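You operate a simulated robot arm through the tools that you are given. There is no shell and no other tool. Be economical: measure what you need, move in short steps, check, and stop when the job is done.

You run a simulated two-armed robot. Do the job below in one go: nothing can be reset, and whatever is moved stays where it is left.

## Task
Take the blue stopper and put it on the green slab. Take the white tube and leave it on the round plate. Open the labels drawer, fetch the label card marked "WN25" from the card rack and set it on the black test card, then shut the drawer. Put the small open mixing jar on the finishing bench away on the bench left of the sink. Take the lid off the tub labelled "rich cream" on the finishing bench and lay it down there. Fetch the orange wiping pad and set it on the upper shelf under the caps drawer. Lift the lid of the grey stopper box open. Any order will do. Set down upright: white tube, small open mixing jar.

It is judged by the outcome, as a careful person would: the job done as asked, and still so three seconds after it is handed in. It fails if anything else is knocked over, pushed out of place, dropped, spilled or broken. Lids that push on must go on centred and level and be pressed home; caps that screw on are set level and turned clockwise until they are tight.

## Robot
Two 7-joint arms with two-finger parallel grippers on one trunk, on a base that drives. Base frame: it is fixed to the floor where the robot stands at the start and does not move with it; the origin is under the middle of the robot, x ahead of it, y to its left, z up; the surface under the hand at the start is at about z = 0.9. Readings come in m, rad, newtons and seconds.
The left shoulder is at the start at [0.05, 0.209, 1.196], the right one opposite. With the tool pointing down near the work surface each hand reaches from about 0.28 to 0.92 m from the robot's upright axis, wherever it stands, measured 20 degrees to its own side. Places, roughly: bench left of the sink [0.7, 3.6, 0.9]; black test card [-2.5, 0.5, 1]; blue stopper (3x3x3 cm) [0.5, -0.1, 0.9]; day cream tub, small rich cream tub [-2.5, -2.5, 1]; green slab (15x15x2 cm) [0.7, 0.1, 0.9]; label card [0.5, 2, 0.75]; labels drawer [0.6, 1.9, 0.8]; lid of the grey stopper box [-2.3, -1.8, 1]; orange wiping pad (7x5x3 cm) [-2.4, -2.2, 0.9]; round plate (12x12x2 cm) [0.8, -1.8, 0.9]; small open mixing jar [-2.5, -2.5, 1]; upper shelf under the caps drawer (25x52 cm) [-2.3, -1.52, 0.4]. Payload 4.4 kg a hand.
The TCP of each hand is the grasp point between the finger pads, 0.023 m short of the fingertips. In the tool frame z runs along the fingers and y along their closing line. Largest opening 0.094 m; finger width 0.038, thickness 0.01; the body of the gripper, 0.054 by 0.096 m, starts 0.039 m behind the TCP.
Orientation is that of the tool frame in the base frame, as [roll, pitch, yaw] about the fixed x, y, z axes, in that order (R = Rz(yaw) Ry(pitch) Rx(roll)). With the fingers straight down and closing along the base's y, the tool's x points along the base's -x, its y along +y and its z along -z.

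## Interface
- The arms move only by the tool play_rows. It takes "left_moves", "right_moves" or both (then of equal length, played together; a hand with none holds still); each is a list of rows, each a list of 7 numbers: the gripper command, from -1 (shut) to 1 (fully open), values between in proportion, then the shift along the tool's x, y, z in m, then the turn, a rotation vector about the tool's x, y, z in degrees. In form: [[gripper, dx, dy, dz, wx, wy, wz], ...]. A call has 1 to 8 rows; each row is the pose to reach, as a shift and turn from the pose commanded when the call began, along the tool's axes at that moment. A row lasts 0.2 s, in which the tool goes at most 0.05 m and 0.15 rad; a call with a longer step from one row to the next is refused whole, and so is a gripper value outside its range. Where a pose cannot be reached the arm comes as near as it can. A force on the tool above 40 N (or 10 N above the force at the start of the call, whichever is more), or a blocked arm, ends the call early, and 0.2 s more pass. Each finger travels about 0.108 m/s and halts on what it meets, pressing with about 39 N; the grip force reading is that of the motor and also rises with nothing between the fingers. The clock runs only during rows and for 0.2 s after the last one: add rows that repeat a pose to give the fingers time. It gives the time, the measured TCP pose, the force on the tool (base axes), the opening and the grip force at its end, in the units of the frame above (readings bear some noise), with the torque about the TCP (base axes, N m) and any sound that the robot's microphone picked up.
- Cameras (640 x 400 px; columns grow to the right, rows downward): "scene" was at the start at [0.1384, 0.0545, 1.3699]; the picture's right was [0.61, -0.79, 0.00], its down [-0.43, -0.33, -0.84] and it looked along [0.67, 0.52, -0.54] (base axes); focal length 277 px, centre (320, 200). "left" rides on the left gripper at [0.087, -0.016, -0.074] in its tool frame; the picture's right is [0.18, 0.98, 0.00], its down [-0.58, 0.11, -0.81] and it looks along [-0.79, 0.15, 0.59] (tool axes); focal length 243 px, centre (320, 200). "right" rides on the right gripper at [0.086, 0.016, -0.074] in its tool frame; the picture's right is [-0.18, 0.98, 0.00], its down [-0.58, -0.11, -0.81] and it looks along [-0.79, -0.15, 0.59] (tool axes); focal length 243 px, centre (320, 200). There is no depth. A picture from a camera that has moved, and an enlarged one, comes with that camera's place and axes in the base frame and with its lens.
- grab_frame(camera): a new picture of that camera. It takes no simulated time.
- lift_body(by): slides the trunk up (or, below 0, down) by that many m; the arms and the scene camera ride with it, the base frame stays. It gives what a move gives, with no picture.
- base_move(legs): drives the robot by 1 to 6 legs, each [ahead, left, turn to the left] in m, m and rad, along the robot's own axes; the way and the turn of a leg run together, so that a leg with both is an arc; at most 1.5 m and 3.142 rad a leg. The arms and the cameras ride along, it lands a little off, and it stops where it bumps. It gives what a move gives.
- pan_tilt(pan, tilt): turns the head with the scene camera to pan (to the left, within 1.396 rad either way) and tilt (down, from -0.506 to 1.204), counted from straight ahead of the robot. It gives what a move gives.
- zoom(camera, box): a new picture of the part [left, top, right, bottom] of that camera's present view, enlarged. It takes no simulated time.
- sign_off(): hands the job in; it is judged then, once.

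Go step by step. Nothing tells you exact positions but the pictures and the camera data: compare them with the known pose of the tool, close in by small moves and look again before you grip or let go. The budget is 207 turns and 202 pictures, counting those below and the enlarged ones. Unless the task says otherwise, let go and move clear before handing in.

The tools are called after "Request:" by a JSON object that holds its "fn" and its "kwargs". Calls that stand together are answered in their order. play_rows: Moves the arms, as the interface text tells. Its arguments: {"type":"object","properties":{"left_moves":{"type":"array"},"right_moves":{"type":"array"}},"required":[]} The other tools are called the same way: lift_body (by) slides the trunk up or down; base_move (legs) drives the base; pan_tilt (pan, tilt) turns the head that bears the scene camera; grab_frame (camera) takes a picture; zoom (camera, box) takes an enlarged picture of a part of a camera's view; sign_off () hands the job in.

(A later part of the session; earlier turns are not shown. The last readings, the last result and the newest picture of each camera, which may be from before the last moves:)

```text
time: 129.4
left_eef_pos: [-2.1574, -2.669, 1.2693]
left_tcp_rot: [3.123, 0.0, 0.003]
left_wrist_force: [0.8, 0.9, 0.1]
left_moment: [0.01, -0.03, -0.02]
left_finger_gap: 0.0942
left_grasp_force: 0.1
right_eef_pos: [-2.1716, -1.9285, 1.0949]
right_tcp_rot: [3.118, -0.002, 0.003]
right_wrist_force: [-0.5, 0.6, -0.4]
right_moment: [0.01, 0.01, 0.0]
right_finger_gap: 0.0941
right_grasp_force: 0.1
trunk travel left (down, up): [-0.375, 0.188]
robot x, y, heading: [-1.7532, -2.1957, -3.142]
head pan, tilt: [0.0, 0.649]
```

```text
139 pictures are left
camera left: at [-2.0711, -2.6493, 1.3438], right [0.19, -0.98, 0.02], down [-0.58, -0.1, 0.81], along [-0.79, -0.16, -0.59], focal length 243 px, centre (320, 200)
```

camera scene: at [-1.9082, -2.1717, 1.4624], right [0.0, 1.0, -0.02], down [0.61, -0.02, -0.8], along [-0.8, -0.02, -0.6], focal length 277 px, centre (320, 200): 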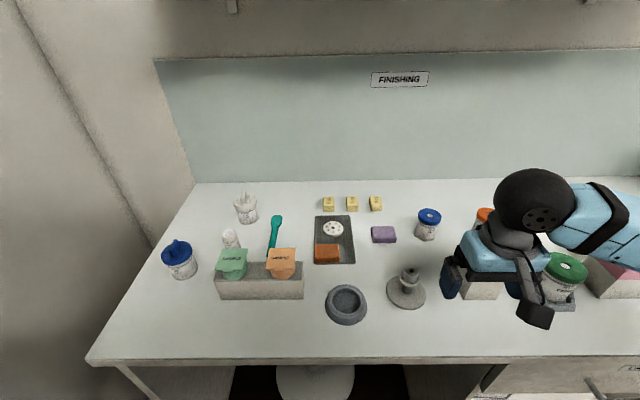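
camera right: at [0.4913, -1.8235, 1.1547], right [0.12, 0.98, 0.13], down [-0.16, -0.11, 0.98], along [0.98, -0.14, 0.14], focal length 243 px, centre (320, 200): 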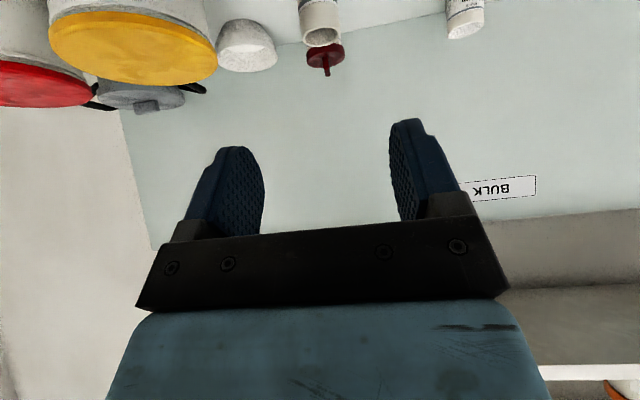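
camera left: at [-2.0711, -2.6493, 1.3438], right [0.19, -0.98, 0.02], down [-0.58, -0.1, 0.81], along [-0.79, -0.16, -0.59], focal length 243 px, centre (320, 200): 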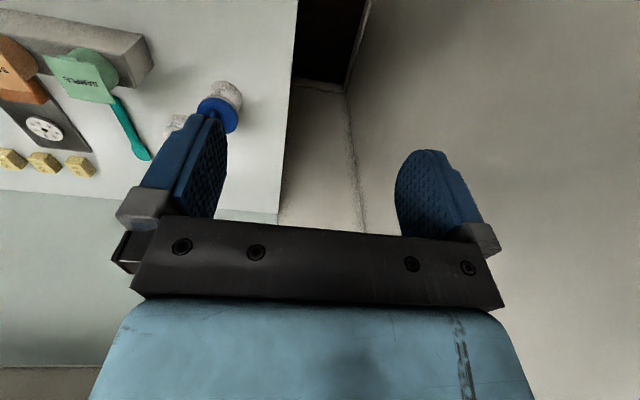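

The robot bumped (it tilts slightly), probably with the left elbow against the wall or the base at the stool. I'll ease back and check.

Request:
{"fn": "base_move", "kwargs": {"legs": [[0, -0.05, 0]]}}

Request:
{"fn": "pan_tilt", "kwargs": {"pan": 1.2, "tilt": 0.6}}

Request:
{"fn": "grab_frame", "kwargs": {"camera": "scene"}}

```text
time: 130.5
left_eef_pos: [-2.1569, -2.639, 1.259]
left_tcp_rot: [-3.13, -0.001, 0.003]
left_wrist_force: [-0.1, 0.1, 0.1]
left_moment: [-0.02, 0.03, 0.01]
left_finger_gap: 0.094
left_grasp_force: 0.2
right_eef_pos: [-2.171, -1.897, 1.1007]
right_tcp_rot: [3.141, -0.001, 0.002]
right_wrist_force: [0.6, -1.0, 0.0]
right_moment: [-0.01, -0.04, -0.01]
right_finger_gap: 0.0941
right_grasp_force: 0.0
trunk travel left (down, up): [-0.375, 0.188]
robot x, y, heading: [-1.7543, -2.1464, -3.135]
head pan, tilt: [0.0, 0.649]
```

```text
time: 131.9
left_eef_pos: [-2.156, -2.6395, 1.2573]
left_tcp_rot: [-3.133, -0.001, 0.002]
left_wrist_force: [0.1, 0.6, 0.1]
left_moment: [-0.01, -0.01, 0.03]
left_finger_gap: 0.0938
left_grasp_force: 0.0
right_eef_pos: [-2.1717, -1.8952, 1.1013]
right_tcp_rot: [3.141, 0.001, 0.0]
right_wrist_force: [0.3, -0.6, 0.2]
right_moment: [0.0, -0.02, 0.02]
right_finger_gap: 0.0938
right_grasp_force: 0.0
trunk travel left (down, up): [-0.375, 0.188]
robot x, y, heading: [-1.7542, -2.1475, -3.135]
head pan, tilt: [1.201, 0.6]
```

```text
138 pictures are left
camera scene: at [-1.8524, -2.2302, 1.4671], right [-0.93, 0.36, 0.0], down [0.2, 0.53, -0.82], along [-0.3, -0.77, -0.57], focal length 277 px, centre (320, 200)
```

scene: 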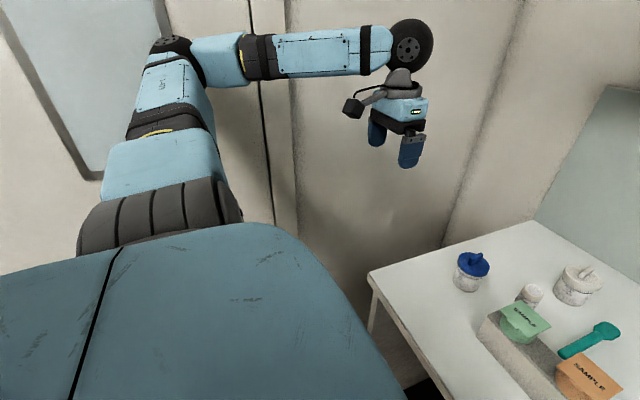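

The left elbow had touched the wall; it's free now. I'll bring the left hand over the rich cream tub.

Request:
{"fn": "play_rows", "kwargs": {"left_moves": [[1, -0.035, -0.025, 0, 0, 0, 0], [1, -0.07, -0.05, 0, 0, 0, 0], [1, -0.105, -0.075, 0, 0, 0, 0], [1, -0.14, -0.1, 0, 0, 0, 0], [1, -0.175, -0.125, 0, 0, 0, 0], [1, -0.21, -0.15, 0, 0, 0, 0], [1, -0.245, -0.175, 0, 0, 0, 0], [1, -0.28, -0.2, 0, 0, 0, 0]]}}

Request:
{"fn": "pan_tilt", "kwargs": {"pan": 0.5, "tilt": 0.5}}

Request:
{"fn": "grab_frame", "kwargs": {"camera": "left"}}

Request:
{"fn": "grab_frame", "kwargs": {"camera": "scene"}}

```text
time: 133.7
left_eef_pos: [-2.4418, -2.4419, 1.2574]
left_tcp_rot: [-3.13, -0.002, 0.005]
left_wrist_force: [-1.1, 0.0, 0.9]
left_moment: [0.04, -0.06, 0.01]
left_finger_gap: 0.0941
left_grasp_force: 0.1
right_eef_pos: [-2.1731, -1.8967, 1.0992]
right_tcp_rot: [3.141, -0.003, 0.002]
right_wrist_force: [0.1, -0.3, -0.1]
right_moment: [0.01, -0.03, 0.0]
right_finger_gap: 0.0939
right_grasp_force: 0.1
trunk travel left (down, up): [-0.375, 0.188]
robot x, y, heading: [-1.7577, -2.1466, -3.142]
head pan, tilt: [1.201, 0.6]
```

```text
time: 134.8
left_eef_pos: [-2.4372, -2.4413, 1.2593]
left_tcp_rot: [-3.133, 0.0, 0.003]
left_wrist_force: [-0.5, 0.2, 0.0]
left_moment: [0.01, -0.01, 0.0]
left_finger_gap: 0.0936
left_grasp_force: 0.0
right_eef_pos: [-2.171, -1.8954, 1.1014]
right_tcp_rot: [-3.141, 0.0, 0.002]
right_wrist_force: [0.2, 0.2, 0.1]
right_moment: [0.0, 0.01, -0.02]
right_finger_gap: 0.094
right_grasp_force: 0.0
trunk travel left (down, up): [-0.375, 0.188]
robot x, y, heading: [-1.7525, -2.1499, -3.142]
head pan, tilt: [0.499, 0.499]
```

```text
137 pictures are left
camera left: at [-2.3508, -2.4252, 1.3346], right [0.19, -0.98, -0.01], down [-0.58, -0.12, 0.8], along [-0.79, -0.15, -0.59], focal length 243 px, centre (320, 200)
```

left: 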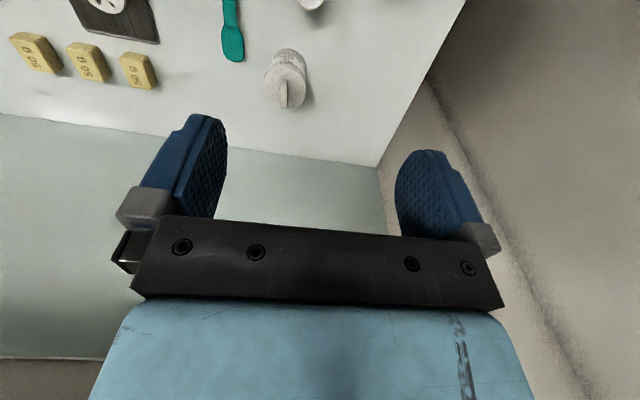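

```text
136 pictures are left
camera scene: at [-1.9005, -2.1915, 1.4762], right [-0.48, 0.88, 0.0], down [0.42, 0.23, -0.88], along [-0.77, -0.42, -0.48], focal length 277 px, centre (320, 200)
```

scene: 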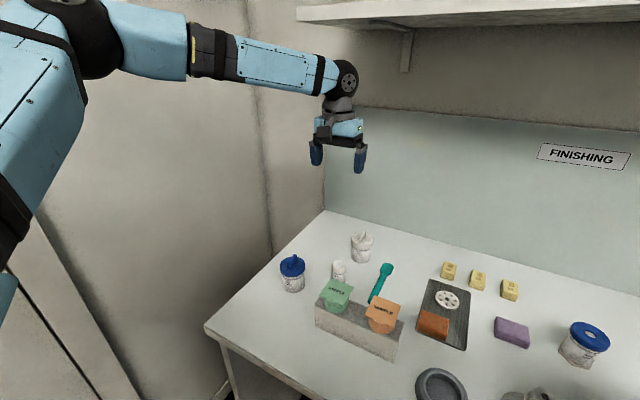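

Request:
{"fn": "play_rows", "kwargs": {"left_moves": [[1, -0.02, -0.006, 0.04, 0, 0, 0], [1, -0.04, -0.012, 0.08, 0, 0, 0], [0.4, -0.065, -0.018, 0.12, 0, 0, 0], [0.4, -0.09, -0.024, 0.15, 0, 0, 0], [0.4, -0.115, -0.028, 0.17, 0, 0, 0], [0.4, -0.115, -0.028, 0.17, 0, 0, 0]]}}

Request:
{"fn": "grab_frame", "kwargs": {"camera": "left"}}

Request:
{"fn": "zoom", "kwargs": {"camera": "scene", "box": [260, 130, 460, 290]}}

```text
time: 136.2
left_eef_pos: [-2.4628, -2.459, 1.1308]
left_tcp_rot: [-3.132, -0.002, 0.003]
left_wrist_force: [-0.3, 0.3, 0.0]
left_moment: [0.0, 0.03, 0.0]
left_finger_gap: 0.0658
left_grasp_force: 0.1
left hand out of reach, approached as far as the arm can: row 2, 3, 4, 5, 6
right_eef_pos: [-2.172, -1.8952, 1.1011]
right_tcp_rot: [3.141, 0.001, 0.002]
right_wrist_force: [-0.5, 0.1, -0.3]
right_moment: [-0.01, 0.03, 0.01]
right_finger_gap: 0.0942
right_grasp_force: 0.1
trunk travel left (down, up): [-0.375, 0.188]
robot x, y, heading: [-1.7527, -2.1474, -3.139]
head pan, tilt: [0.499, 0.499]
```

```text
135 pictures are left
camera left: at [-2.3761, -2.4428, 1.2069], right [0.19, -0.98, -0.01], down [-0.58, -0.12, 0.8], along [-0.79, -0.15, -0.59], focal length 243 px, centre (320, 200)
```

left: 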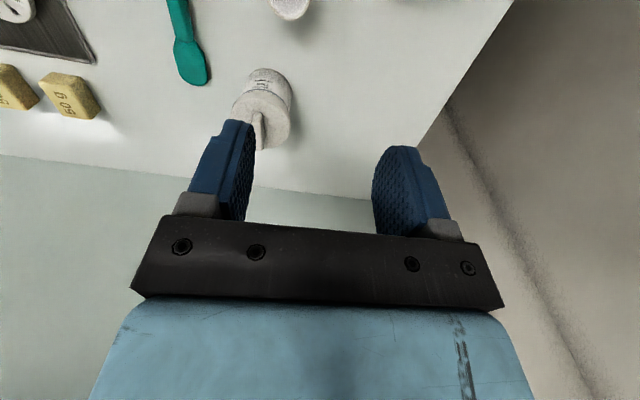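

```text
2.50 times, centred on (360, 210) of scene
camera zoom: at [-1.9006, -2.1912, 1.4762], right [-0.48, 0.88, 0.0], down [0.42, 0.23, -0.88], along [-0.77, -0.42, -0.48], focal length 692 px, centre (220, 175)
```

zoom: 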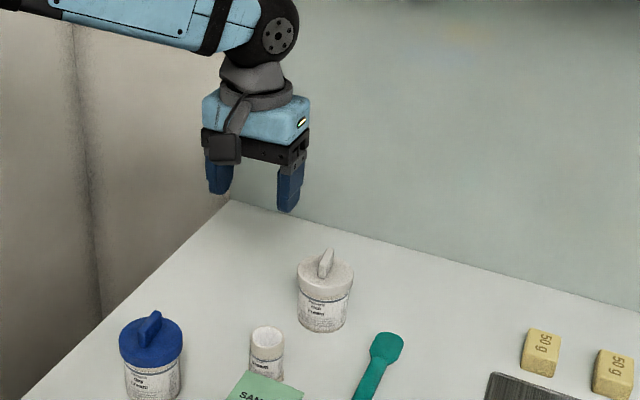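

Out of reach with the trunk this high. I'll raise the right hand clear, lower the trunk to nominal and edge forward a little.

Request:
{"fn": "play_rows", "kwargs": {"right_moves": [[1, 0.02, 0, -0.045, 0, 0, 0], [1, 0.04, 0, -0.09, 0, 0, 0], [1, 0.06, 0, -0.13, 0, 0, 0]]}}

Request:
{"fn": "play_rows", "kwargs": {"left_moves": [[0.4, 0, 0, -0.04, 0, 0, 0], [0.4, 0, 0, -0.08, 0, 0, 0]]}}

Request:
{"fn": "lift_body", "kwargs": {"by": -0.12}}

Request:
{"fn": "base_move", "kwargs": {"legs": [[0.06, 0, 0]]}}

Request:
{"fn": "grab_frame", "kwargs": {"camera": "left"}}

```text
time: 137.0
left_eef_pos: [-2.4613, -2.4598, 1.1321]
left_tcp_rot: [-3.13, 0.0, 0.004]
left_wrist_force: [-0.2, -0.5, -0.6]
left_moment: [0.02, -0.01, 0.01]
left_finger_gap: 0.0658
left_grasp_force: 0.0
right_eef_pos: [-2.1117, -1.8963, 1.2326]
right_tcp_rot: [-3.14, -0.001, 0.0]
right_wrist_force: [-0.5, 0.0, 0.1]
right_moment: [0.04, 0.01, -0.01]
right_finger_gap: 0.094
right_grasp_force: 0.0
trunk travel left (down, up): [-0.375, 0.188]
robot x, y, heading: [-1.7522, -2.1461, -3.14]
head pan, tilt: [0.499, 0.499]
```

```text
time: 137.6
left_eef_pos: [-2.4626, -2.4586, 1.2106]
left_tcp_rot: [-3.134, 0.0, 0.003]
left_wrist_force: [0.4, 0.1, 0.2]
left_moment: [0.02, 0.01, 0.01]
left_finger_gap: 0.066
left_grasp_force: 0.1
right_eef_pos: [-2.1116, -1.8961, 1.2313]
right_tcp_rot: [3.141, 0.0, 0.002]
right_wrist_force: [0.2, -0.4, -0.4]
right_moment: [-0.02, -0.03, -0.03]
right_finger_gap: 0.0941
right_grasp_force: 0.1
trunk travel left (down, up): [-0.375, 0.188]
robot x, y, heading: [-1.7501, -2.1463, -3.138]
head pan, tilt: [0.499, 0.499]
```

```text
time: 139.1
left_eef_pos: [-2.463, -2.4594, 1.0908]
left_tcp_rot: [-3.132, -0.002, 0.002]
left_wrist_force: [0.1, 0.4, 0.3]
left_moment: [0.03, -0.01, 0.01]
left_finger_gap: 0.0661
left_grasp_force: 0.0
right_eef_pos: [-2.1119, -1.8954, 1.1121]
right_tcp_rot: [-3.141, 0.0, 0.001]
right_wrist_force: [-0.2, -0.2, 0.1]
right_moment: [-0.02, -0.01, -0.01]
right_finger_gap: 0.0941
right_grasp_force: 0.0
trunk travel left (down, up): [-0.255, 0.308]
robot x, y, heading: [-1.7522, -2.1456, -3.14]
head pan, tilt: [0.499, 0.499]
```

```text
time: 140.1
left_eef_pos: [-2.5235, -2.4604, 1.0908]
left_tcp_rot: [-3.133, -0.003, 0.006]
left_wrist_force: [0.0, -0.5, 0.5]
left_moment: [-0.01, -0.02, -0.02]
left_finger_gap: 0.0658
left_grasp_force: 0.1
right_eef_pos: [-2.1728, -1.8965, 1.1104]
right_tcp_rot: [-3.141, -0.002, 0.003]
right_wrist_force: [-0.7, 0.0, 0.4]
right_moment: [-0.02, 0.01, 0.03]
right_finger_gap: 0.0941
right_grasp_force: 0.0
trunk travel left (down, up): [-0.255, 0.308]
robot x, y, heading: [-1.8107, -2.1487, -3.138]
head pan, tilt: [0.499, 0.499]
```

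```text
133 pictures are left
camera left: at [-2.4371, -2.4434, 1.1654], right [0.19, -0.98, -0.01], down [-0.58, -0.12, 0.8], along [-0.79, -0.15, -0.6], focal length 243 px, centre (320, 200)
```

left: 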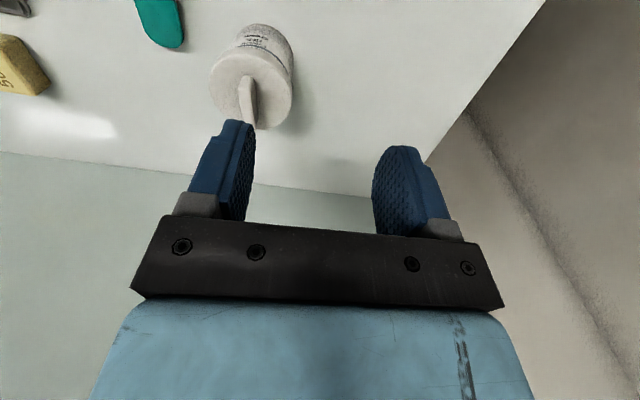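

Request:
{"fn": "play_rows", "kwargs": {"left_moves": [[0.4, -0.01, -0.03, 0.0, 0, 0, 0], [0.4, -0.025, -0.055, 0.02, 0, 0, 0], [0.4, -0.032, -0.055, 0.05, 0, 0, 0], [0.4, -0.032, -0.055, 0.05, 0, 0, 0]]}}

Request:
{"fn": "grab_frame", "kwargs": {"camera": "left"}}

Request:
{"fn": "zoom", "kwargs": {"camera": "scene", "box": [260, 130, 460, 290]}}

```text
time: 141.1
left_eef_pos: [-2.5183, -2.4313, 1.051]
left_tcp_rot: [-3.132, -0.002, 0.004]
left_wrist_force: [-0.3, 0.3, 0.1]
left_moment: [0.0, 0.0, 0.01]
left_finger_gap: 0.0659
left_grasp_force: 0.0
left hand out of reach, approached as far as the arm can: row 1, 2, 3, 4
right_eef_pos: [-2.1716, -1.8961, 1.1126]
right_tcp_rot: [3.141, -0.001, 0.001]
right_wrist_force: [0.0, -0.4, 0.0]
right_moment: [-0.02, 0.03, 0.02]
right_finger_gap: 0.0941
right_grasp_force: 0.0
trunk travel left (down, up): [-0.255, 0.308]
robot x, y, heading: [-1.8115, -2.1468, -3.136]
head pan, tilt: [0.499, 0.499]
```

```text
132 pictures are left
camera left: at [-2.4308, -2.4144, 1.127], right [0.19, -0.98, -0.01], down [-0.58, -0.12, 0.8], along [-0.79, -0.15, -0.59], focal length 243 px, centre (320, 200)
```

left: 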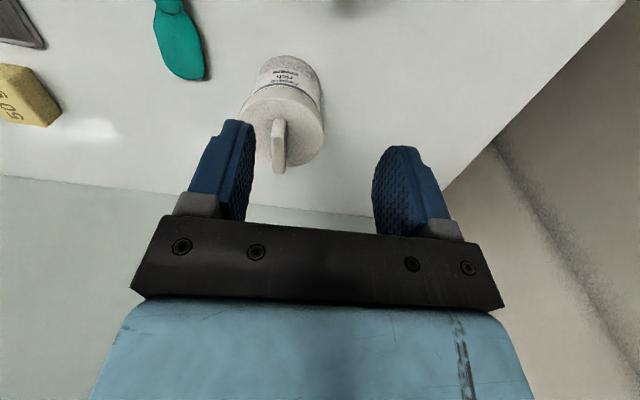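

```text
2.50 times, centred on (360, 210) of scene
camera zoom: at [-1.9594, -2.1914, 1.3563], right [-0.48, 0.88, 0.0], down [0.42, 0.23, -0.88], along [-0.77, -0.42, -0.48], focal length 692 px, centre (220, 175)
```

zoom: 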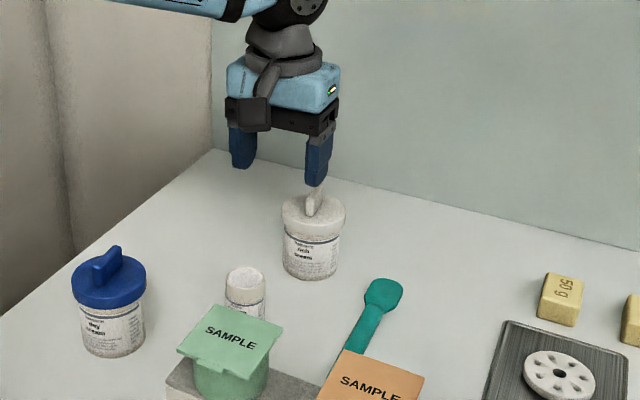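

The arm runs out of its range here, so I'll edge the base forward a bit more.

Request:
{"fn": "base_move", "kwargs": {"legs": [[0.07, 0, 0]]}}

Request:
{"fn": "grab_frame", "kwargs": {"camera": "left"}}

```text
time: 142.1
left_eef_pos: [-2.5882, -2.4313, 1.051]
left_tcp_rot: [-3.134, -0.003, 0.005]
left_wrist_force: [0.3, 0.1, -1.0]
left_moment: [-0.02, 0.01, 0.01]
left_finger_gap: 0.0659
left_grasp_force: 0.2
right_eef_pos: [-2.2433, -1.8963, 1.1108]
right_tcp_rot: [-3.141, -0.001, 0.002]
right_wrist_force: [1.1, 0.9, -0.3]
right_moment: [0.0, -0.01, 0.01]
right_finger_gap: 0.0941
right_grasp_force: 0.0
trunk travel left (down, up): [-0.255, 0.308]
robot x, y, heading: [-1.8799, -2.1432, -3.136]
head pan, tilt: [0.499, 0.499]
```

```text
130 pictures are left
camera left: at [-2.5012, -2.4149, 1.1263], right [0.19, -0.98, -0.01], down [-0.58, -0.12, 0.8], along [-0.79, -0.15, -0.59], focal length 243 px, centre (320, 200)
```

left: 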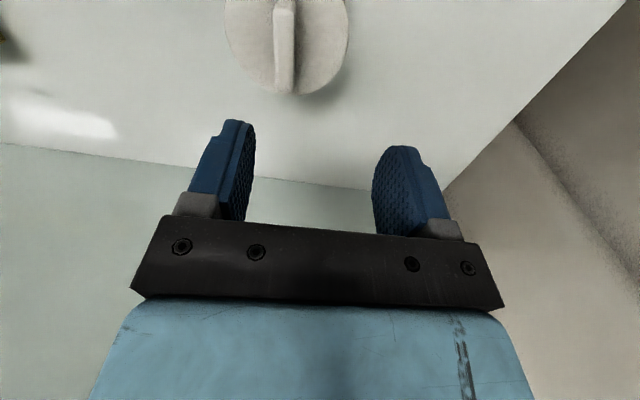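

Ridge centre triangulated at [-2.559, -2.406, ~0.985]. Positioning over it.

Request:
{"fn": "play_rows", "kwargs": {"left_moves": [[0.0, 0.015, -0.012, 0.0, 0, 0, 0], [0.0, 0.029, -0.025, 0.01, 0, 0, 0], [0.0, 0.029, -0.025, 0.03, 0, 0, 0], [0.0, 0.029, -0.025, 0.042, 0, 0, 0], [0.0, 0.029, -0.025, 0.042, 0, 0, 0]]}}

Request:
{"fn": "grab_frame", "kwargs": {"camera": "left"}}

Request:
{"fn": "zoom", "kwargs": {"camera": "scene", "box": [260, 130, 460, 290]}}

```text
time: 143.3
left_eef_pos: [-2.5556, -2.4087, 1.0111]
left_tcp_rot: [-3.132, 0.002, 0.007]
left_wrist_force: [0.1, -0.7, -0.4]
left_moment: [-0.01, -0.01, -0.02]
left_finger_gap: 0.0469
left_grasp_force: 0.1
left hand out of reach, approached as far as the arm can: row 4, 5
right_eef_pos: [-2.2413, -1.8966, 1.112]
right_tcp_rot: [3.14, -0.001, 0.001]
right_wrist_force: [-0.6, -0.7, -0.6]
right_moment: [0.02, 0.0, 0.04]
right_finger_gap: 0.094
right_grasp_force: 0.1
trunk travel left (down, up): [-0.255, 0.308]
robot x, y, heading: [-1.8835, -2.1472, -3.141]
head pan, tilt: [0.499, 0.499]
```

```text
129 pictures are left
camera left: at [-2.4686, -2.3924, 1.0865], right [0.19, -0.98, -0.01], down [-0.58, -0.12, 0.8], along [-0.79, -0.15, -0.59], focal length 243 px, centre (320, 200)
```

left: 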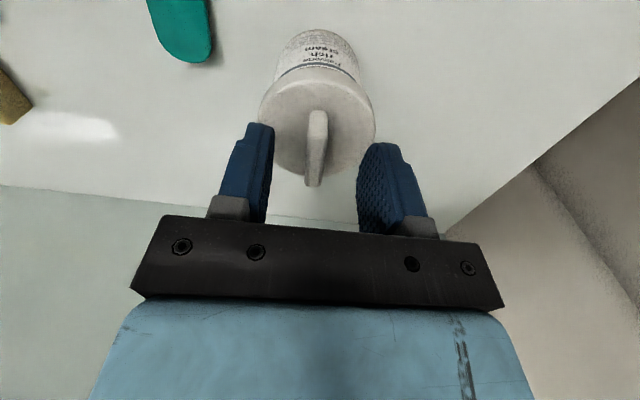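

```text
2.50 times, centred on (360, 210) of scene
camera zoom: at [-2.0292, -2.1918, 1.3562], right [-0.48, 0.88, 0.0], down [0.42, 0.23, -0.88], along [-0.77, -0.42, -0.48], focal length 692 px, centre (220, 175)
```

zoom: 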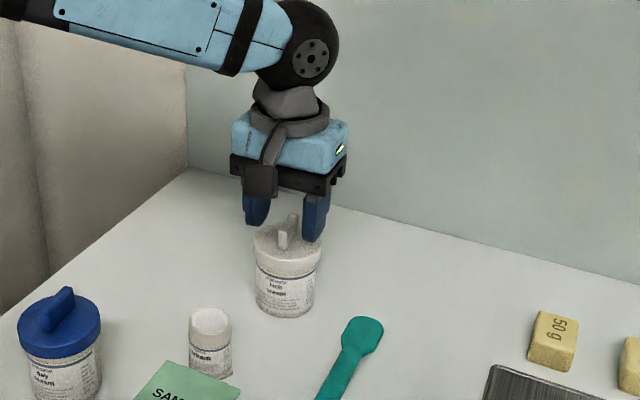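

Fingers straddle the ridge centrally. I'll lower the trunk 13 mm, which brings the tips down beside the ridge.

Request:
{"fn": "lift_body", "kwargs": {"by": -0.013}}

Request:
{"fn": "zoom", "kwargs": {"camera": "left", "box": [220, 90, 420, 240]}}

Request:
{"fn": "zoom", "kwargs": {"camera": "scene", "box": [320, 170, 400, 270]}}

```text
time: 143.9
left_eef_pos: [-2.5546, -2.4092, 0.9976]
left_tcp_rot: [-3.132, -0.001, 0.004]
left_wrist_force: [0.9, 0.6, -0.6]
left_moment: [0.0, 0.0, 0.02]
left_finger_gap: 0.047
left_grasp_force: 0.1
right_eef_pos: [-2.2413, -1.8964, 1.0985]
right_tcp_rot: [-3.142, 0.001, 0.002]
right_wrist_force: [-0.6, 0.2, 0.6]
right_moment: [0.0, -0.03, 0.0]
right_finger_gap: 0.0939
right_grasp_force: 0.0
trunk travel left (down, up): [-0.242, 0.321]
robot x, y, heading: [-1.8835, -2.1479, -3.137]
head pan, tilt: [0.499, 0.499]
```

```text
2.67 times, centred on (320, 165) of left
camera zoom: at [-2.4684, -2.3924, 1.0737], right [0.19, -0.98, -0.01], down [-0.58, -0.12, 0.81], along [-0.79, -0.15, -0.59], focal length 647 px, centre (320, 293)
```

zoom: 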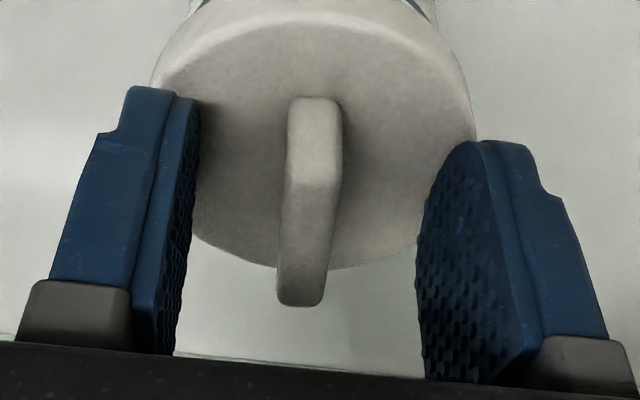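

```text
4.00 times, centred on (360, 220) of scene
camera zoom: at [-2.0289, -2.1919, 1.3432], right [-0.48, 0.88, 0.0], down [0.42, 0.23, -0.88], along [-0.77, -0.42, -0.48], focal length 1107 px, centre (160, 120)
```

zoom: 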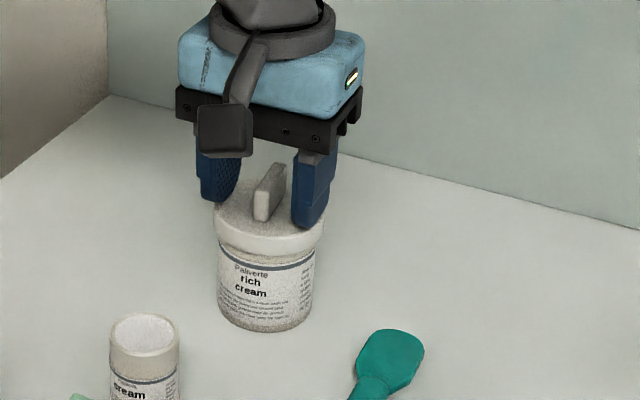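

The ridge is between the pads. I'll grip and lift a little to see if the lid comes off.

Request:
{"fn": "play_rows", "kwargs": {"left_moves": [[-1, 0, 0, 0, 0, 0, 0], [-1, 0, 0, 0, 0, 0, 0], [-1, 0, 0, 0, 0, 0, 0], [-1, 0, 0, -0.008, 0, 0, 0], [-1, 0, 0, -0.016, 0, 0, 0], [-1, 0, 0, -0.016, 0, 0, 0]]}}

Request:
{"fn": "zoom", "kwargs": {"camera": "scene", "box": [320, 170, 400, 270]}}

```text
time: 145.3
left_eef_pos: [-2.5548, -2.4082, 1.014]
left_tcp_rot: [-3.131, 0.0, 0.006]
left_wrist_force: [0.1, -0.1, -1.0]
left_moment: [0.0, 0.01, 0.02]
left_finger_gap: 0.0087
left_grasp_force: 38.8
right_eef_pos: [-2.2408, -1.8976, 1.099]
right_tcp_rot: [-3.141, 0.0, 0.003]
right_wrist_force: [-0.4, -0.4, 0.6]
right_moment: [0.02, -0.02, 0.0]
right_finger_gap: 0.0939
right_grasp_force: 0.0
trunk travel left (down, up): [-0.242, 0.321]
robot x, y, heading: [-1.8789, -2.1496, -3.139]
head pan, tilt: [0.499, 0.499]
heard: snap
```

```text
4.00 times, centred on (360, 220) of scene
camera zoom: at [-2.0293, -2.1919, 1.3432], right [-0.48, 0.88, 0.0], down [0.42, 0.23, -0.88], along [-0.77, -0.42, -0.48], focal length 1107 px, centre (160, 120)
```

zoom: 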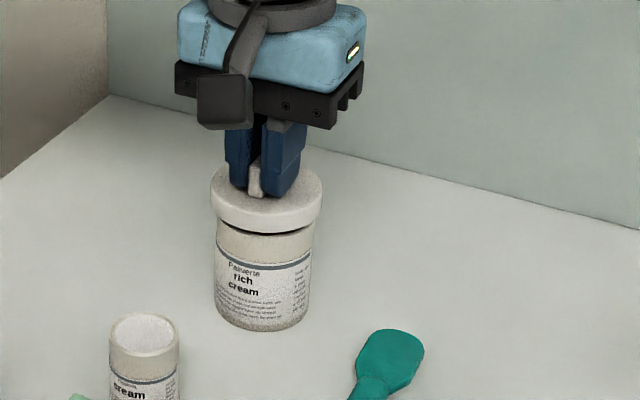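

The lid snapped free. I'll lift it and carry it to the free patch at the front-left of the bench, about [-2.21, -2.47].

Request:
{"fn": "play_rows", "kwargs": {"left_moves": [[-1, 0, 0, -0.04, 0, 0, 0], [-1, 0.01, 0, -0.075, 0, 0, 0], [-1, 0.055, 0.008, -0.09, 0, 0, 0], [-1, 0.1, 0.016, -0.1, 0, 0, 0], [-1, 0.148, 0.024, -0.1, 0, 0, 0], [-1, 0.196, 0.032, -0.1, 0, 0, 0], [-1, 0.244, 0.042, -0.1, 0, 0, 0], [-1, 0.29, 0.05, -0.1, 0, 0, 0]]}}

Request:
{"fn": "play_rows", "kwargs": {"left_moves": [[-1, 0.03, 0.008, 0, 0, 0, 0], [-1, 0.055, 0.012, 0.02, 0, 0, 0], [-1, 0.055, 0.012, 0.06, 0, 0, 0], [-1, 0.055, 0.012, 0.09, 0, 0, 0]]}}

Request:
{"fn": "grab_frame", "kwargs": {"camera": "scene"}}

Request:
{"fn": "grab_frame", "kwargs": {"camera": "left"}}

```text
time: 147.1
left_eef_pos: [-2.2634, -2.4587, 1.1138]
left_tcp_rot: [-3.131, 0.001, 0.006]
left_wrist_force: [-0.6, -0.4, -0.6]
left_moment: [0.0, 0.06, -0.01]
left_finger_gap: 0.0085
left_grasp_force: 39.2
right_eef_pos: [-2.2399, -1.8972, 1.0998]
right_tcp_rot: [-3.141, 0.002, 0.001]
right_wrist_force: [0.0, -0.7, 0.2]
right_moment: [0.03, -0.02, -0.01]
right_finger_gap: 0.0941
right_grasp_force: 0.1
trunk travel left (down, up): [-0.242, 0.321]
robot x, y, heading: [-1.8838, -2.1461, -3.138]
head pan, tilt: [0.499, 0.499]
```

```text
time: 148.1
left_eef_pos: [-2.2213, -2.4716, 1.0231]
left_tcp_rot: [-3.128, -0.001, 0.006]
left_wrist_force: [-0.1, -0.1, -0.4]
left_moment: [-0.01, -0.04, 0.01]
left_finger_gap: 0.0085
left_grasp_force: 39.2
left hand out of reach, approached as far as the arm can: row 3, 4
right_eef_pos: [-2.2409, -1.8979, 1.0977]
right_tcp_rot: [-3.141, 0.002, 0.001]
right_wrist_force: [-0.2, 0.2, 0.3]
right_moment: [-0.02, 0.02, -0.01]
right_finger_gap: 0.0938
right_grasp_force: 0.1
trunk travel left (down, up): [-0.242, 0.321]
robot x, y, heading: [-1.8826, -2.1484, -3.142]
head pan, tilt: [0.499, 0.499]
```

```text
124 pictures are left
camera scene: at [-2.0295, -2.1922, 1.3432], right [-0.48, 0.88, 0.0], down [0.42, 0.23, -0.88], along [-0.77, -0.42, -0.48], focal length 277 px, centre (320, 200)
```

scene: 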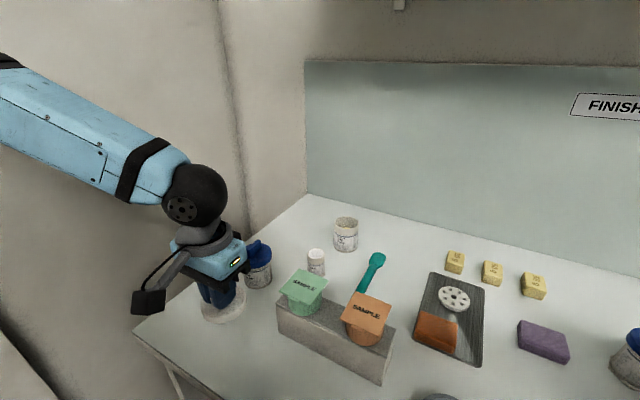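

```text
123 pictures are left
camera left: at [-2.1343, -2.4552, 1.0991], right [0.19, -0.98, -0.01], down [-0.58, -0.12, 0.8], along [-0.79, -0.15, -0.59], focal length 243 px, centre (320, 200)
```

left: 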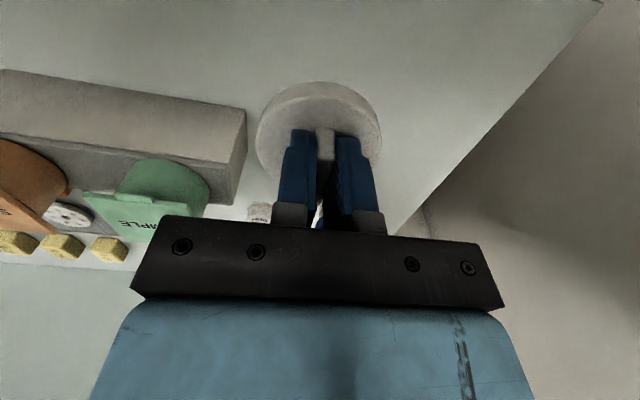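

I'll lower with the trunk (raising the right hand first to keep it clear of the stopper box).

Request:
{"fn": "play_rows", "kwargs": {"right_moves": [[1, 0.03, 0, -0.04, 0, 0, 0], [1, 0.05, 0, -0.08, 0, 0, 0], [1, 0.05, 0, -0.12, 0, 0, 0]]}}

Request:
{"fn": "lift_body", "kwargs": {"by": -0.065}}

Request:
{"fn": "zoom", "kwargs": {"camera": "scene", "box": [130, 180, 330, 340]}}

```text
time: 148.9
left_eef_pos: [-2.2209, -2.4729, 1.0227]
left_tcp_rot: [-3.13, 0.0, 0.006]
left_wrist_force: [0.4, -0.4, -0.6]
left_moment: [0.02, 0.01, 0.0]
left_finger_gap: 0.0085
left_grasp_force: 39.2
right_eef_pos: [-2.1913, -1.8976, 1.2189]
right_tcp_rot: [3.14, 0.001, 0.001]
right_wrist_force: [1.1, 0.7, 0.4]
right_moment: [0.02, -0.01, 0.0]
right_finger_gap: 0.0938
right_grasp_force: 0.0
trunk travel left (down, up): [-0.242, 0.321]
robot x, y, heading: [-1.8789, -2.1481, -3.138]
head pan, tilt: [0.499, 0.499]
```

```text
time: 149.9
left_eef_pos: [-2.2211, -2.4713, 0.9595]
left_tcp_rot: [-3.132, -0.001, 0.006]
left_wrist_force: [0.4, -0.4, 0.2]
left_moment: [0.02, 0.04, 0.03]
left_finger_gap: 0.0085
left_grasp_force: 39.1
right_eef_pos: [-2.1918, -1.8958, 1.1538]
right_tcp_rot: [-3.141, 0.0, 0.0]
right_wrist_force: [-0.7, 0.0, 0.4]
right_moment: [0.02, -0.07, -0.02]
right_finger_gap: 0.0943
right_grasp_force: 0.0
trunk travel left (down, up): [-0.177, 0.386]
robot x, y, heading: [-1.8822, -2.1496, -3.138]
head pan, tilt: [0.499, 0.499]
```

```text
2.50 times, centred on (230, 260) of scene
camera zoom: at [-2.029, -2.1918, 1.2783], right [-0.48, 0.88, 0.0], down [0.42, 0.23, -0.88], along [-0.77, -0.42, -0.48], focal length 692 px, centre (545, 50)
```

zoom: 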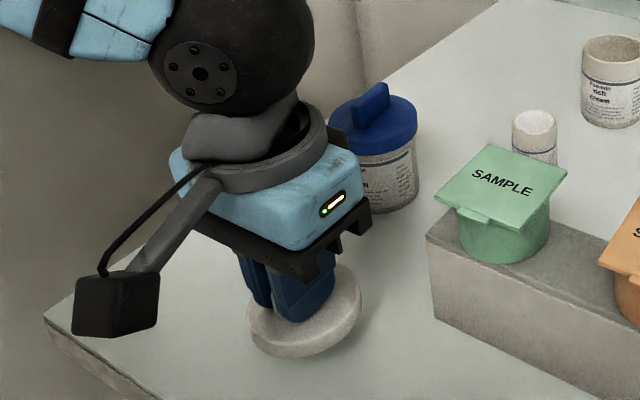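

Request:
{"fn": "lift_body", "kwargs": {"by": -0.01}}

Request:
{"fn": "zoom", "kwargs": {"camera": "left", "box": [220, 60, 420, 240]}}

```text
time: 150.5
left_eef_pos: [-2.2202, -2.4709, 0.9499]
left_tcp_rot: [-3.13, 0.0, 0.004]
left_wrist_force: [0.3, -0.4, -0.5]
left_moment: [0.03, 0.03, -0.01]
left_finger_gap: 0.0087
left_grasp_force: 39.4
right_eef_pos: [-2.1911, -1.8971, 1.1445]
right_tcp_rot: [-3.14, 0.001, 0.001]
right_wrist_force: [-1.2, -0.2, -0.1]
right_moment: [-0.01, 0.01, -0.01]
right_finger_gap: 0.0939
right_grasp_force: 0.0
trunk travel left (down, up): [-0.167, 0.396]
robot x, y, heading: [-1.8829, -2.151, -3.139]
head pan, tilt: [0.499, 0.499]
```

```text
2.22 times, centred on (320, 150) of left
camera zoom: at [-2.1341, -2.4549, 1.0247], right [0.19, -0.98, -0.01], down [-0.58, -0.12, 0.8], along [-0.79, -0.15, -0.59], focal length 539 px, centre (320, 311)
```

zoom: 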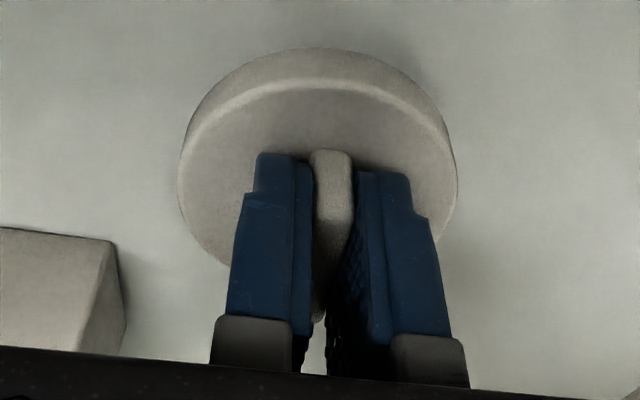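

Request:
{"fn": "lift_body", "kwargs": {"by": -0.005}}

Request:
{"fn": "lift_body", "kwargs": {"by": -0.003}}

```text
time: 151.0
left_eef_pos: [-2.2211, -2.4713, 0.9443]
left_tcp_rot: [-3.13, -0.002, 0.005]
left_wrist_force: [0.4, -0.2, -0.4]
left_moment: [-0.01, -0.02, 0.0]
left_finger_gap: 0.0086
left_grasp_force: 38.6
right_eef_pos: [-2.1925, -1.8966, 1.1394]
right_tcp_rot: [-3.141, 0.0, 0.0]
right_wrist_force: [-0.5, 0.1, -0.7]
right_moment: [-0.03, 0.03, 0.02]
right_finger_gap: 0.0939
right_grasp_force: 0.0
trunk travel left (down, up): [-0.162, 0.401]
robot x, y, heading: [-1.8828, -2.1515, -3.136]
head pan, tilt: [0.499, 0.499]
```

```text
time: 151.6
left_eef_pos: [-2.2185, -2.4718, 0.9424]
left_tcp_rot: [-3.132, 0.0, 0.003]
left_wrist_force: [0.4, -0.3, -0.3]
left_moment: [0.0, 0.0, 0.01]
left_finger_gap: 0.0085
left_grasp_force: 38.7
right_eef_pos: [-2.1913, -1.8961, 1.1363]
right_tcp_rot: [-3.141, 0.001, 0.003]
right_wrist_force: [-0.6, -0.4, 0.2]
right_moment: [-0.05, 0.03, 0.04]
right_finger_gap: 0.094
right_grasp_force: 0.0
trunk travel left (down, up): [-0.159, 0.404]
robot x, y, heading: [-1.8832, -2.152, -3.137]
head pan, tilt: [0.499, 0.499]
```

Request:
{"fn": "lift_body", "kwargs": {"by": -0.003}}

Request:
{"fn": "lift_body", "kwargs": {"by": -0.003}}

Request:
{"fn": "zoom", "kwargs": {"camera": "scene", "box": [170, 180, 290, 320]}}

```text
time: 152.1
left_eef_pos: [-2.2197, -2.4709, 0.9384]
left_tcp_rot: [-3.131, -0.001, 0.005]
left_wrist_force: [0.7, 0.0, 0.5]
left_moment: [0.01, 0.03, -0.02]
left_finger_gap: 0.0088
left_grasp_force: 39.3
right_eef_pos: [-2.1929, -1.8964, 1.1316]
right_tcp_rot: [-3.141, 0.001, 0.002]
right_wrist_force: [0.4, 0.2, 0.1]
right_moment: [0.0, 0.03, -0.01]
right_finger_gap: 0.0939
right_grasp_force: 0.1
trunk travel left (down, up): [-0.156, 0.407]
robot x, y, heading: [-1.8825, -2.1475, -3.137]
head pan, tilt: [0.499, 0.499]
```

```text
time: 152.6
left_eef_pos: [-2.2211, -2.4706, 0.9367]
left_tcp_rot: [-3.132, 0.0, 0.005]
left_wrist_force: [1.0, -1.6, 10.2]
left_moment: [-0.24, 0.21, 0.03]
left_finger_gap: 0.0087
left_grasp_force: 38.5
right_eef_pos: [-2.1898, -1.8967, 1.1302]
right_tcp_rot: [3.141, 0.0, 0.002]
right_wrist_force: [0.2, -0.9, -0.8]
right_moment: [0.03, 0.0, -0.02]
right_finger_gap: 0.0939
right_grasp_force: 0.1
trunk travel left (down, up): [-0.153, 0.41]
robot x, y, heading: [-1.8806, -2.1461, -3.141]
head pan, tilt: [0.499, 0.499]
```

```text
2.86 times, centred on (230, 250) of scene
camera zoom: at [-2.0286, -2.1915, 1.2545], right [-0.48, 0.88, 0.0], down [0.42, 0.23, -0.88], along [-0.77, -0.42, -0.48], focal length 791 px, centre (577, 57)
```

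zoom: 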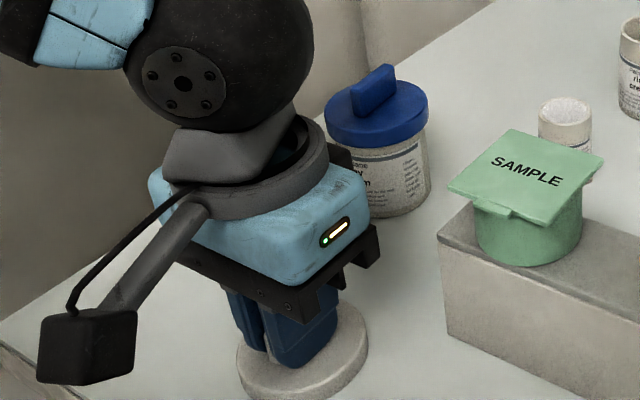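

Contact. Opening gently and raising.

Request:
{"fn": "play_rows", "kwargs": {"left_moves": [[-0.5, 0, 0, 0, 0, 0, 0], [-0.1, 0, 0, 0, 0, 0, 0], [-0.1, 0, 0, -0.03, 0, 0, 0], [-0.1, 0, 0, -0.07, 0, 0, 0], [0.3, 0, 0, -0.11, 0, 0, 0], [0.3, 0, 0, -0.15, 0, 0, 0]]}}

Request:
{"fn": "grab_frame", "kwargs": {"camera": "scene"}}

Request:
{"fn": "grab_frame", "kwargs": {"camera": "left"}}

```text
time: 154.0
left_eef_pos: [-2.2206, -2.4733, 1.0862]
left_tcp_rot: [-3.131, -0.003, 0.003]
left_wrist_force: [0.4, -0.5, -0.7]
left_moment: [0.04, -0.03, 0.01]
left_finger_gap: 0.0609
left_grasp_force: 0.2
right_eef_pos: [-2.1909, -1.8952, 1.1291]
right_tcp_rot: [-3.141, 0.0, 0.003]
right_wrist_force: [0.8, -0.7, 0.6]
right_moment: [-0.01, -0.01, -0.01]
right_finger_gap: 0.0941
right_grasp_force: 0.1
trunk travel left (down, up): [-0.153, 0.41]
robot x, y, heading: [-1.885, -2.1498, -3.14]
head pan, tilt: [0.499, 0.499]
```

```text
119 pictures are left
camera scene: at [-2.0287, -2.1914, 1.2543], right [-0.48, 0.88, 0.0], down [0.42, 0.23, -0.88], along [-0.77, -0.42, -0.48], focal length 277 px, centre (320, 200)
```

scene: 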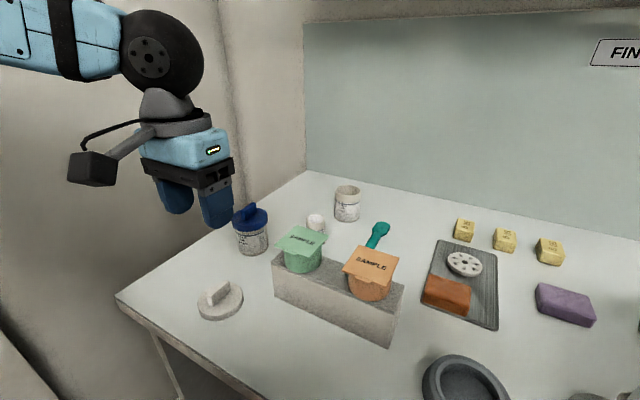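

```text
118 pictures are left
camera left: at [-2.1345, -2.456, 1.1619], right [0.19, -0.98, -0.01], down [-0.58, -0.12, 0.8], along [-0.79, -0.15, -0.59], focal length 243 px, centre (320, 200)
```

left: 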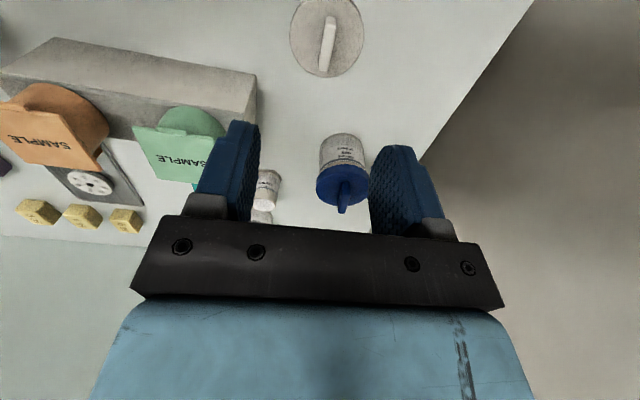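

The lid lies flat at the front-left. Next come the pad (left hand) and the stopper box (right hand): I'll raise both hands and shift the base right and back a bit.

Request:
{"fn": "play_rows", "kwargs": {"left_moves": [[0.3, 0, 0, -0.05, 0, 0, 0], [0.3, 0, 0, -0.09, 0, 0, 0]], "right_moves": [[1, 0, 0, -0.05, 0, 0, 0], [1, 0, 0, -0.09, 0, 0, 0]]}}

Request:
{"fn": "base_move", "kwargs": {"legs": [[-0.08, -0.2, 0]]}}

Request:
{"fn": "pan_tilt", "kwargs": {"pan": 0.0, "tilt": 0.6}}

Request:
{"fn": "grab_frame", "kwargs": {"camera": "scene"}}

Request:
{"fn": "grab_frame", "kwargs": {"camera": "right"}}

```text
time: 154.6
left_eef_pos: [-2.2202, -2.4721, 1.1783]
left_tcp_rot: [-3.131, -0.001, 0.006]
left_wrist_force: [0.3, -0.7, 0.0]
left_moment: [-0.01, 0.0, 0.01]
left_finger_gap: 0.0612
left_grasp_force: 0.1
right_eef_pos: [-2.1916, -1.8971, 1.2207]
right_tcp_rot: [3.141, -0.001, 0.003]
right_wrist_force: [-0.1, -0.2, -0.5]
right_moment: [-0.02, 0.02, 0.01]
right_finger_gap: 0.094
right_grasp_force: 0.0
trunk travel left (down, up): [-0.153, 0.41]
robot x, y, heading: [-1.8822, -2.1485, -3.14]
head pan, tilt: [0.499, 0.499]
```

```text
time: 157.0
left_eef_pos: [-2.1413, -2.2717, 1.1767]
left_tcp_rot: [-3.131, -0.001, 0.006]
left_wrist_force: [-0.5, 0.4, -0.1]
left_moment: [0.01, -0.02, -0.02]
left_finger_gap: 0.061
left_grasp_force: 0.0
right_eef_pos: [-2.1115, -1.6973, 1.2207]
right_tcp_rot: [3.14, 0.0, 0.003]
right_wrist_force: [-0.4, 0.0, 0.3]
right_moment: [0.01, 0.01, -0.01]
right_finger_gap: 0.0939
right_grasp_force: 0.2
trunk travel left (down, up): [-0.153, 0.41]
robot x, y, heading: [-1.804, -1.9445, -3.14]
head pan, tilt: [0.499, 0.499]
```

```text
time: 157.9
left_eef_pos: [-2.1413, -2.2723, 1.175]
left_tcp_rot: [-3.131, -0.003, 0.006]
left_wrist_force: [-0.7, 0.7, -0.6]
left_moment: [0.0, -0.01, -0.03]
left_finger_gap: 0.0609
left_grasp_force: 0.1
right_eef_pos: [-2.1126, -1.6972, 1.2207]
right_tcp_rot: [3.14, -0.001, 0.003]
right_wrist_force: [0.0, 0.7, 0.0]
right_moment: [0.03, 0.02, 0.02]
right_finger_gap: 0.0939
right_grasp_force: 0.1
trunk travel left (down, up): [-0.153, 0.41]
robot x, y, heading: [-1.806, -1.9445, -3.14]
head pan, tilt: [0.0, 0.6]
```

```text
117 pictures are left
camera scene: at [-1.9583, -1.948, 1.2452], right [0.0, 1.0, 0.0], down [0.56, 0.0, -0.83], along [-0.83, 0.0, -0.56], focal length 277 px, centre (320, 200)
```

scene: 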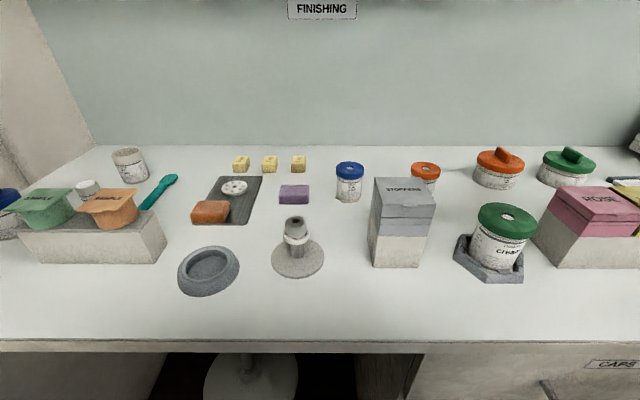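

```text
116 pictures are left
camera right: at [-2.0258, -1.7132, 1.2961], right [-0.18, -0.98, 0.0], down [-0.58, 0.11, 0.81], along [-0.79, 0.15, -0.59], focal length 243 px, centre (320, 200)
```

right: 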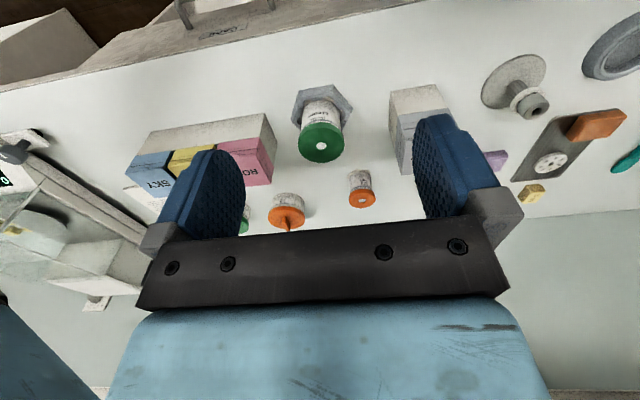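

Request:
{"fn": "zoom", "kwargs": {"camera": "scene", "box": [340, 160, 480, 290]}}

Request:
{"fn": "zoom", "kwargs": {"camera": "scene", "box": [160, 140, 340, 270]}}

```text
3.08 times, centred on (410, 225) of scene
camera zoom: at [-1.9583, -1.948, 1.2452], right [0.0, 1.0, 0.0], down [0.56, 0.0, -0.83], along [-0.83, 0.0, -0.56], focal length 852 px, centre (43, 123)
```

zoom: 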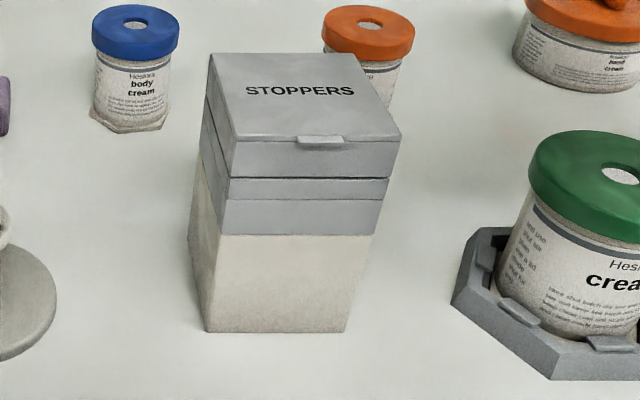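

```text
3.08 times, centred on (250, 205) of scene
camera zoom: at [-1.9583, -1.948, 1.2452], right [0.0, 1.0, 0.0], down [0.56, 0.0, -0.83], along [-0.83, 0.0, -0.56], focal length 852 px, centre (535, 185)
```

zoom: 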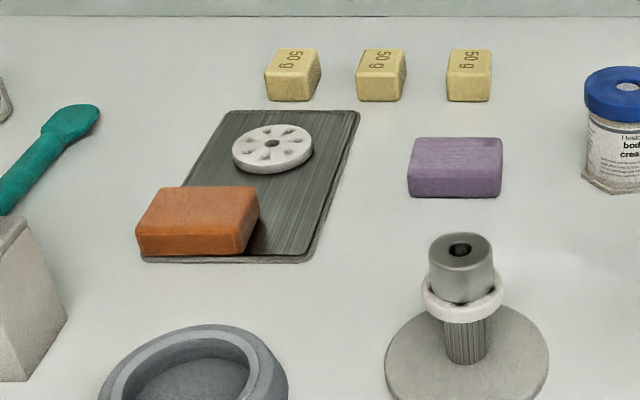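

The pad is at about [-2.397, -2.16] and aligned with the bench. I'll bring the left hand in tilted 45° (which also suits the low shelf later).

Request:
{"fn": "play_rows", "kwargs": {"left_moves": [[1, -0.03, -0.018, 0.0, 0, -7.5, 0], [1, -0.06, -0.036, 0.02, 0, -15, 0], [1, -0.09, -0.054, 0.04, 0, -22.5, 0], [1, -0.12, -0.072, 0.06, 0, -30, 0], [1, -0.15, -0.09, 0.08, 0, -37.5, 0], [1, -0.18, -0.112, 0.1, 0, -45, 0], [1, -0.19, -0.112, 0.12, 0, -45, 0]]}}

Request:
{"fn": "grab_frame", "kwargs": {"camera": "left"}}

Request:
{"fn": "grab_frame", "kwargs": {"camera": "scene"}}

```text
time: 159.5
left_eef_pos: [-2.3309, -2.1582, 1.0551]
left_tcp_rot: [-3.122, 0.783, 0.017]
left_wrist_force: [-0.1, -1.1, 0.3]
left_moment: [0.0, 0.03, -0.04]
left_finger_gap: 0.0939
left_grasp_force: 0.2
right_eef_pos: [-2.1124, -1.6975, 1.2211]
right_tcp_rot: [3.141, -0.001, 0.003]
right_wrist_force: [-0.1, -0.6, -0.3]
right_moment: [-0.02, -0.01, -0.03]
right_finger_gap: 0.0938
right_grasp_force: 0.1
trunk travel left (down, up): [-0.153, 0.41]
robot x, y, heading: [-1.8053, -1.9451, -3.137]
head pan, tilt: [0.0, 0.6]
```

```text
113 pictures are left
camera left: at [-2.2176, -2.1417, 1.0484], right [0.14, -0.98, -0.14], down [0.16, -0.12, 0.98], along [-0.98, -0.15, 0.14], focal length 243 px, centre (320, 200)
```

left: 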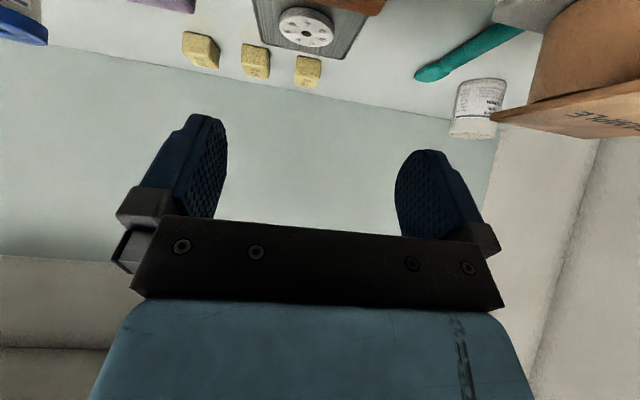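

```text
112 pictures are left
camera scene: at [-1.9583, -1.9481, 1.2452], right [0.0, 1.0, 0.0], down [0.56, 0.0, -0.83], along [-0.83, 0.0, -0.56], focal length 277 px, centre (320, 200)
```

scene: 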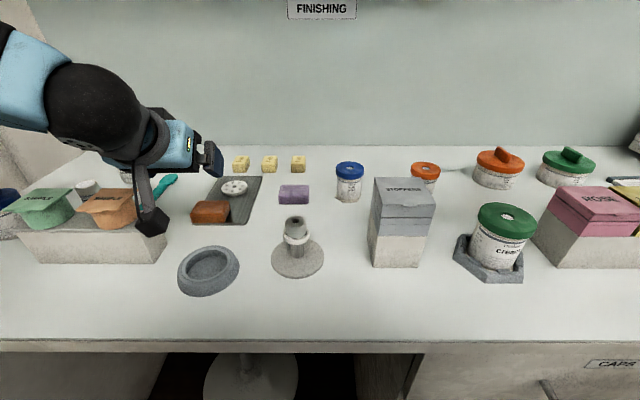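

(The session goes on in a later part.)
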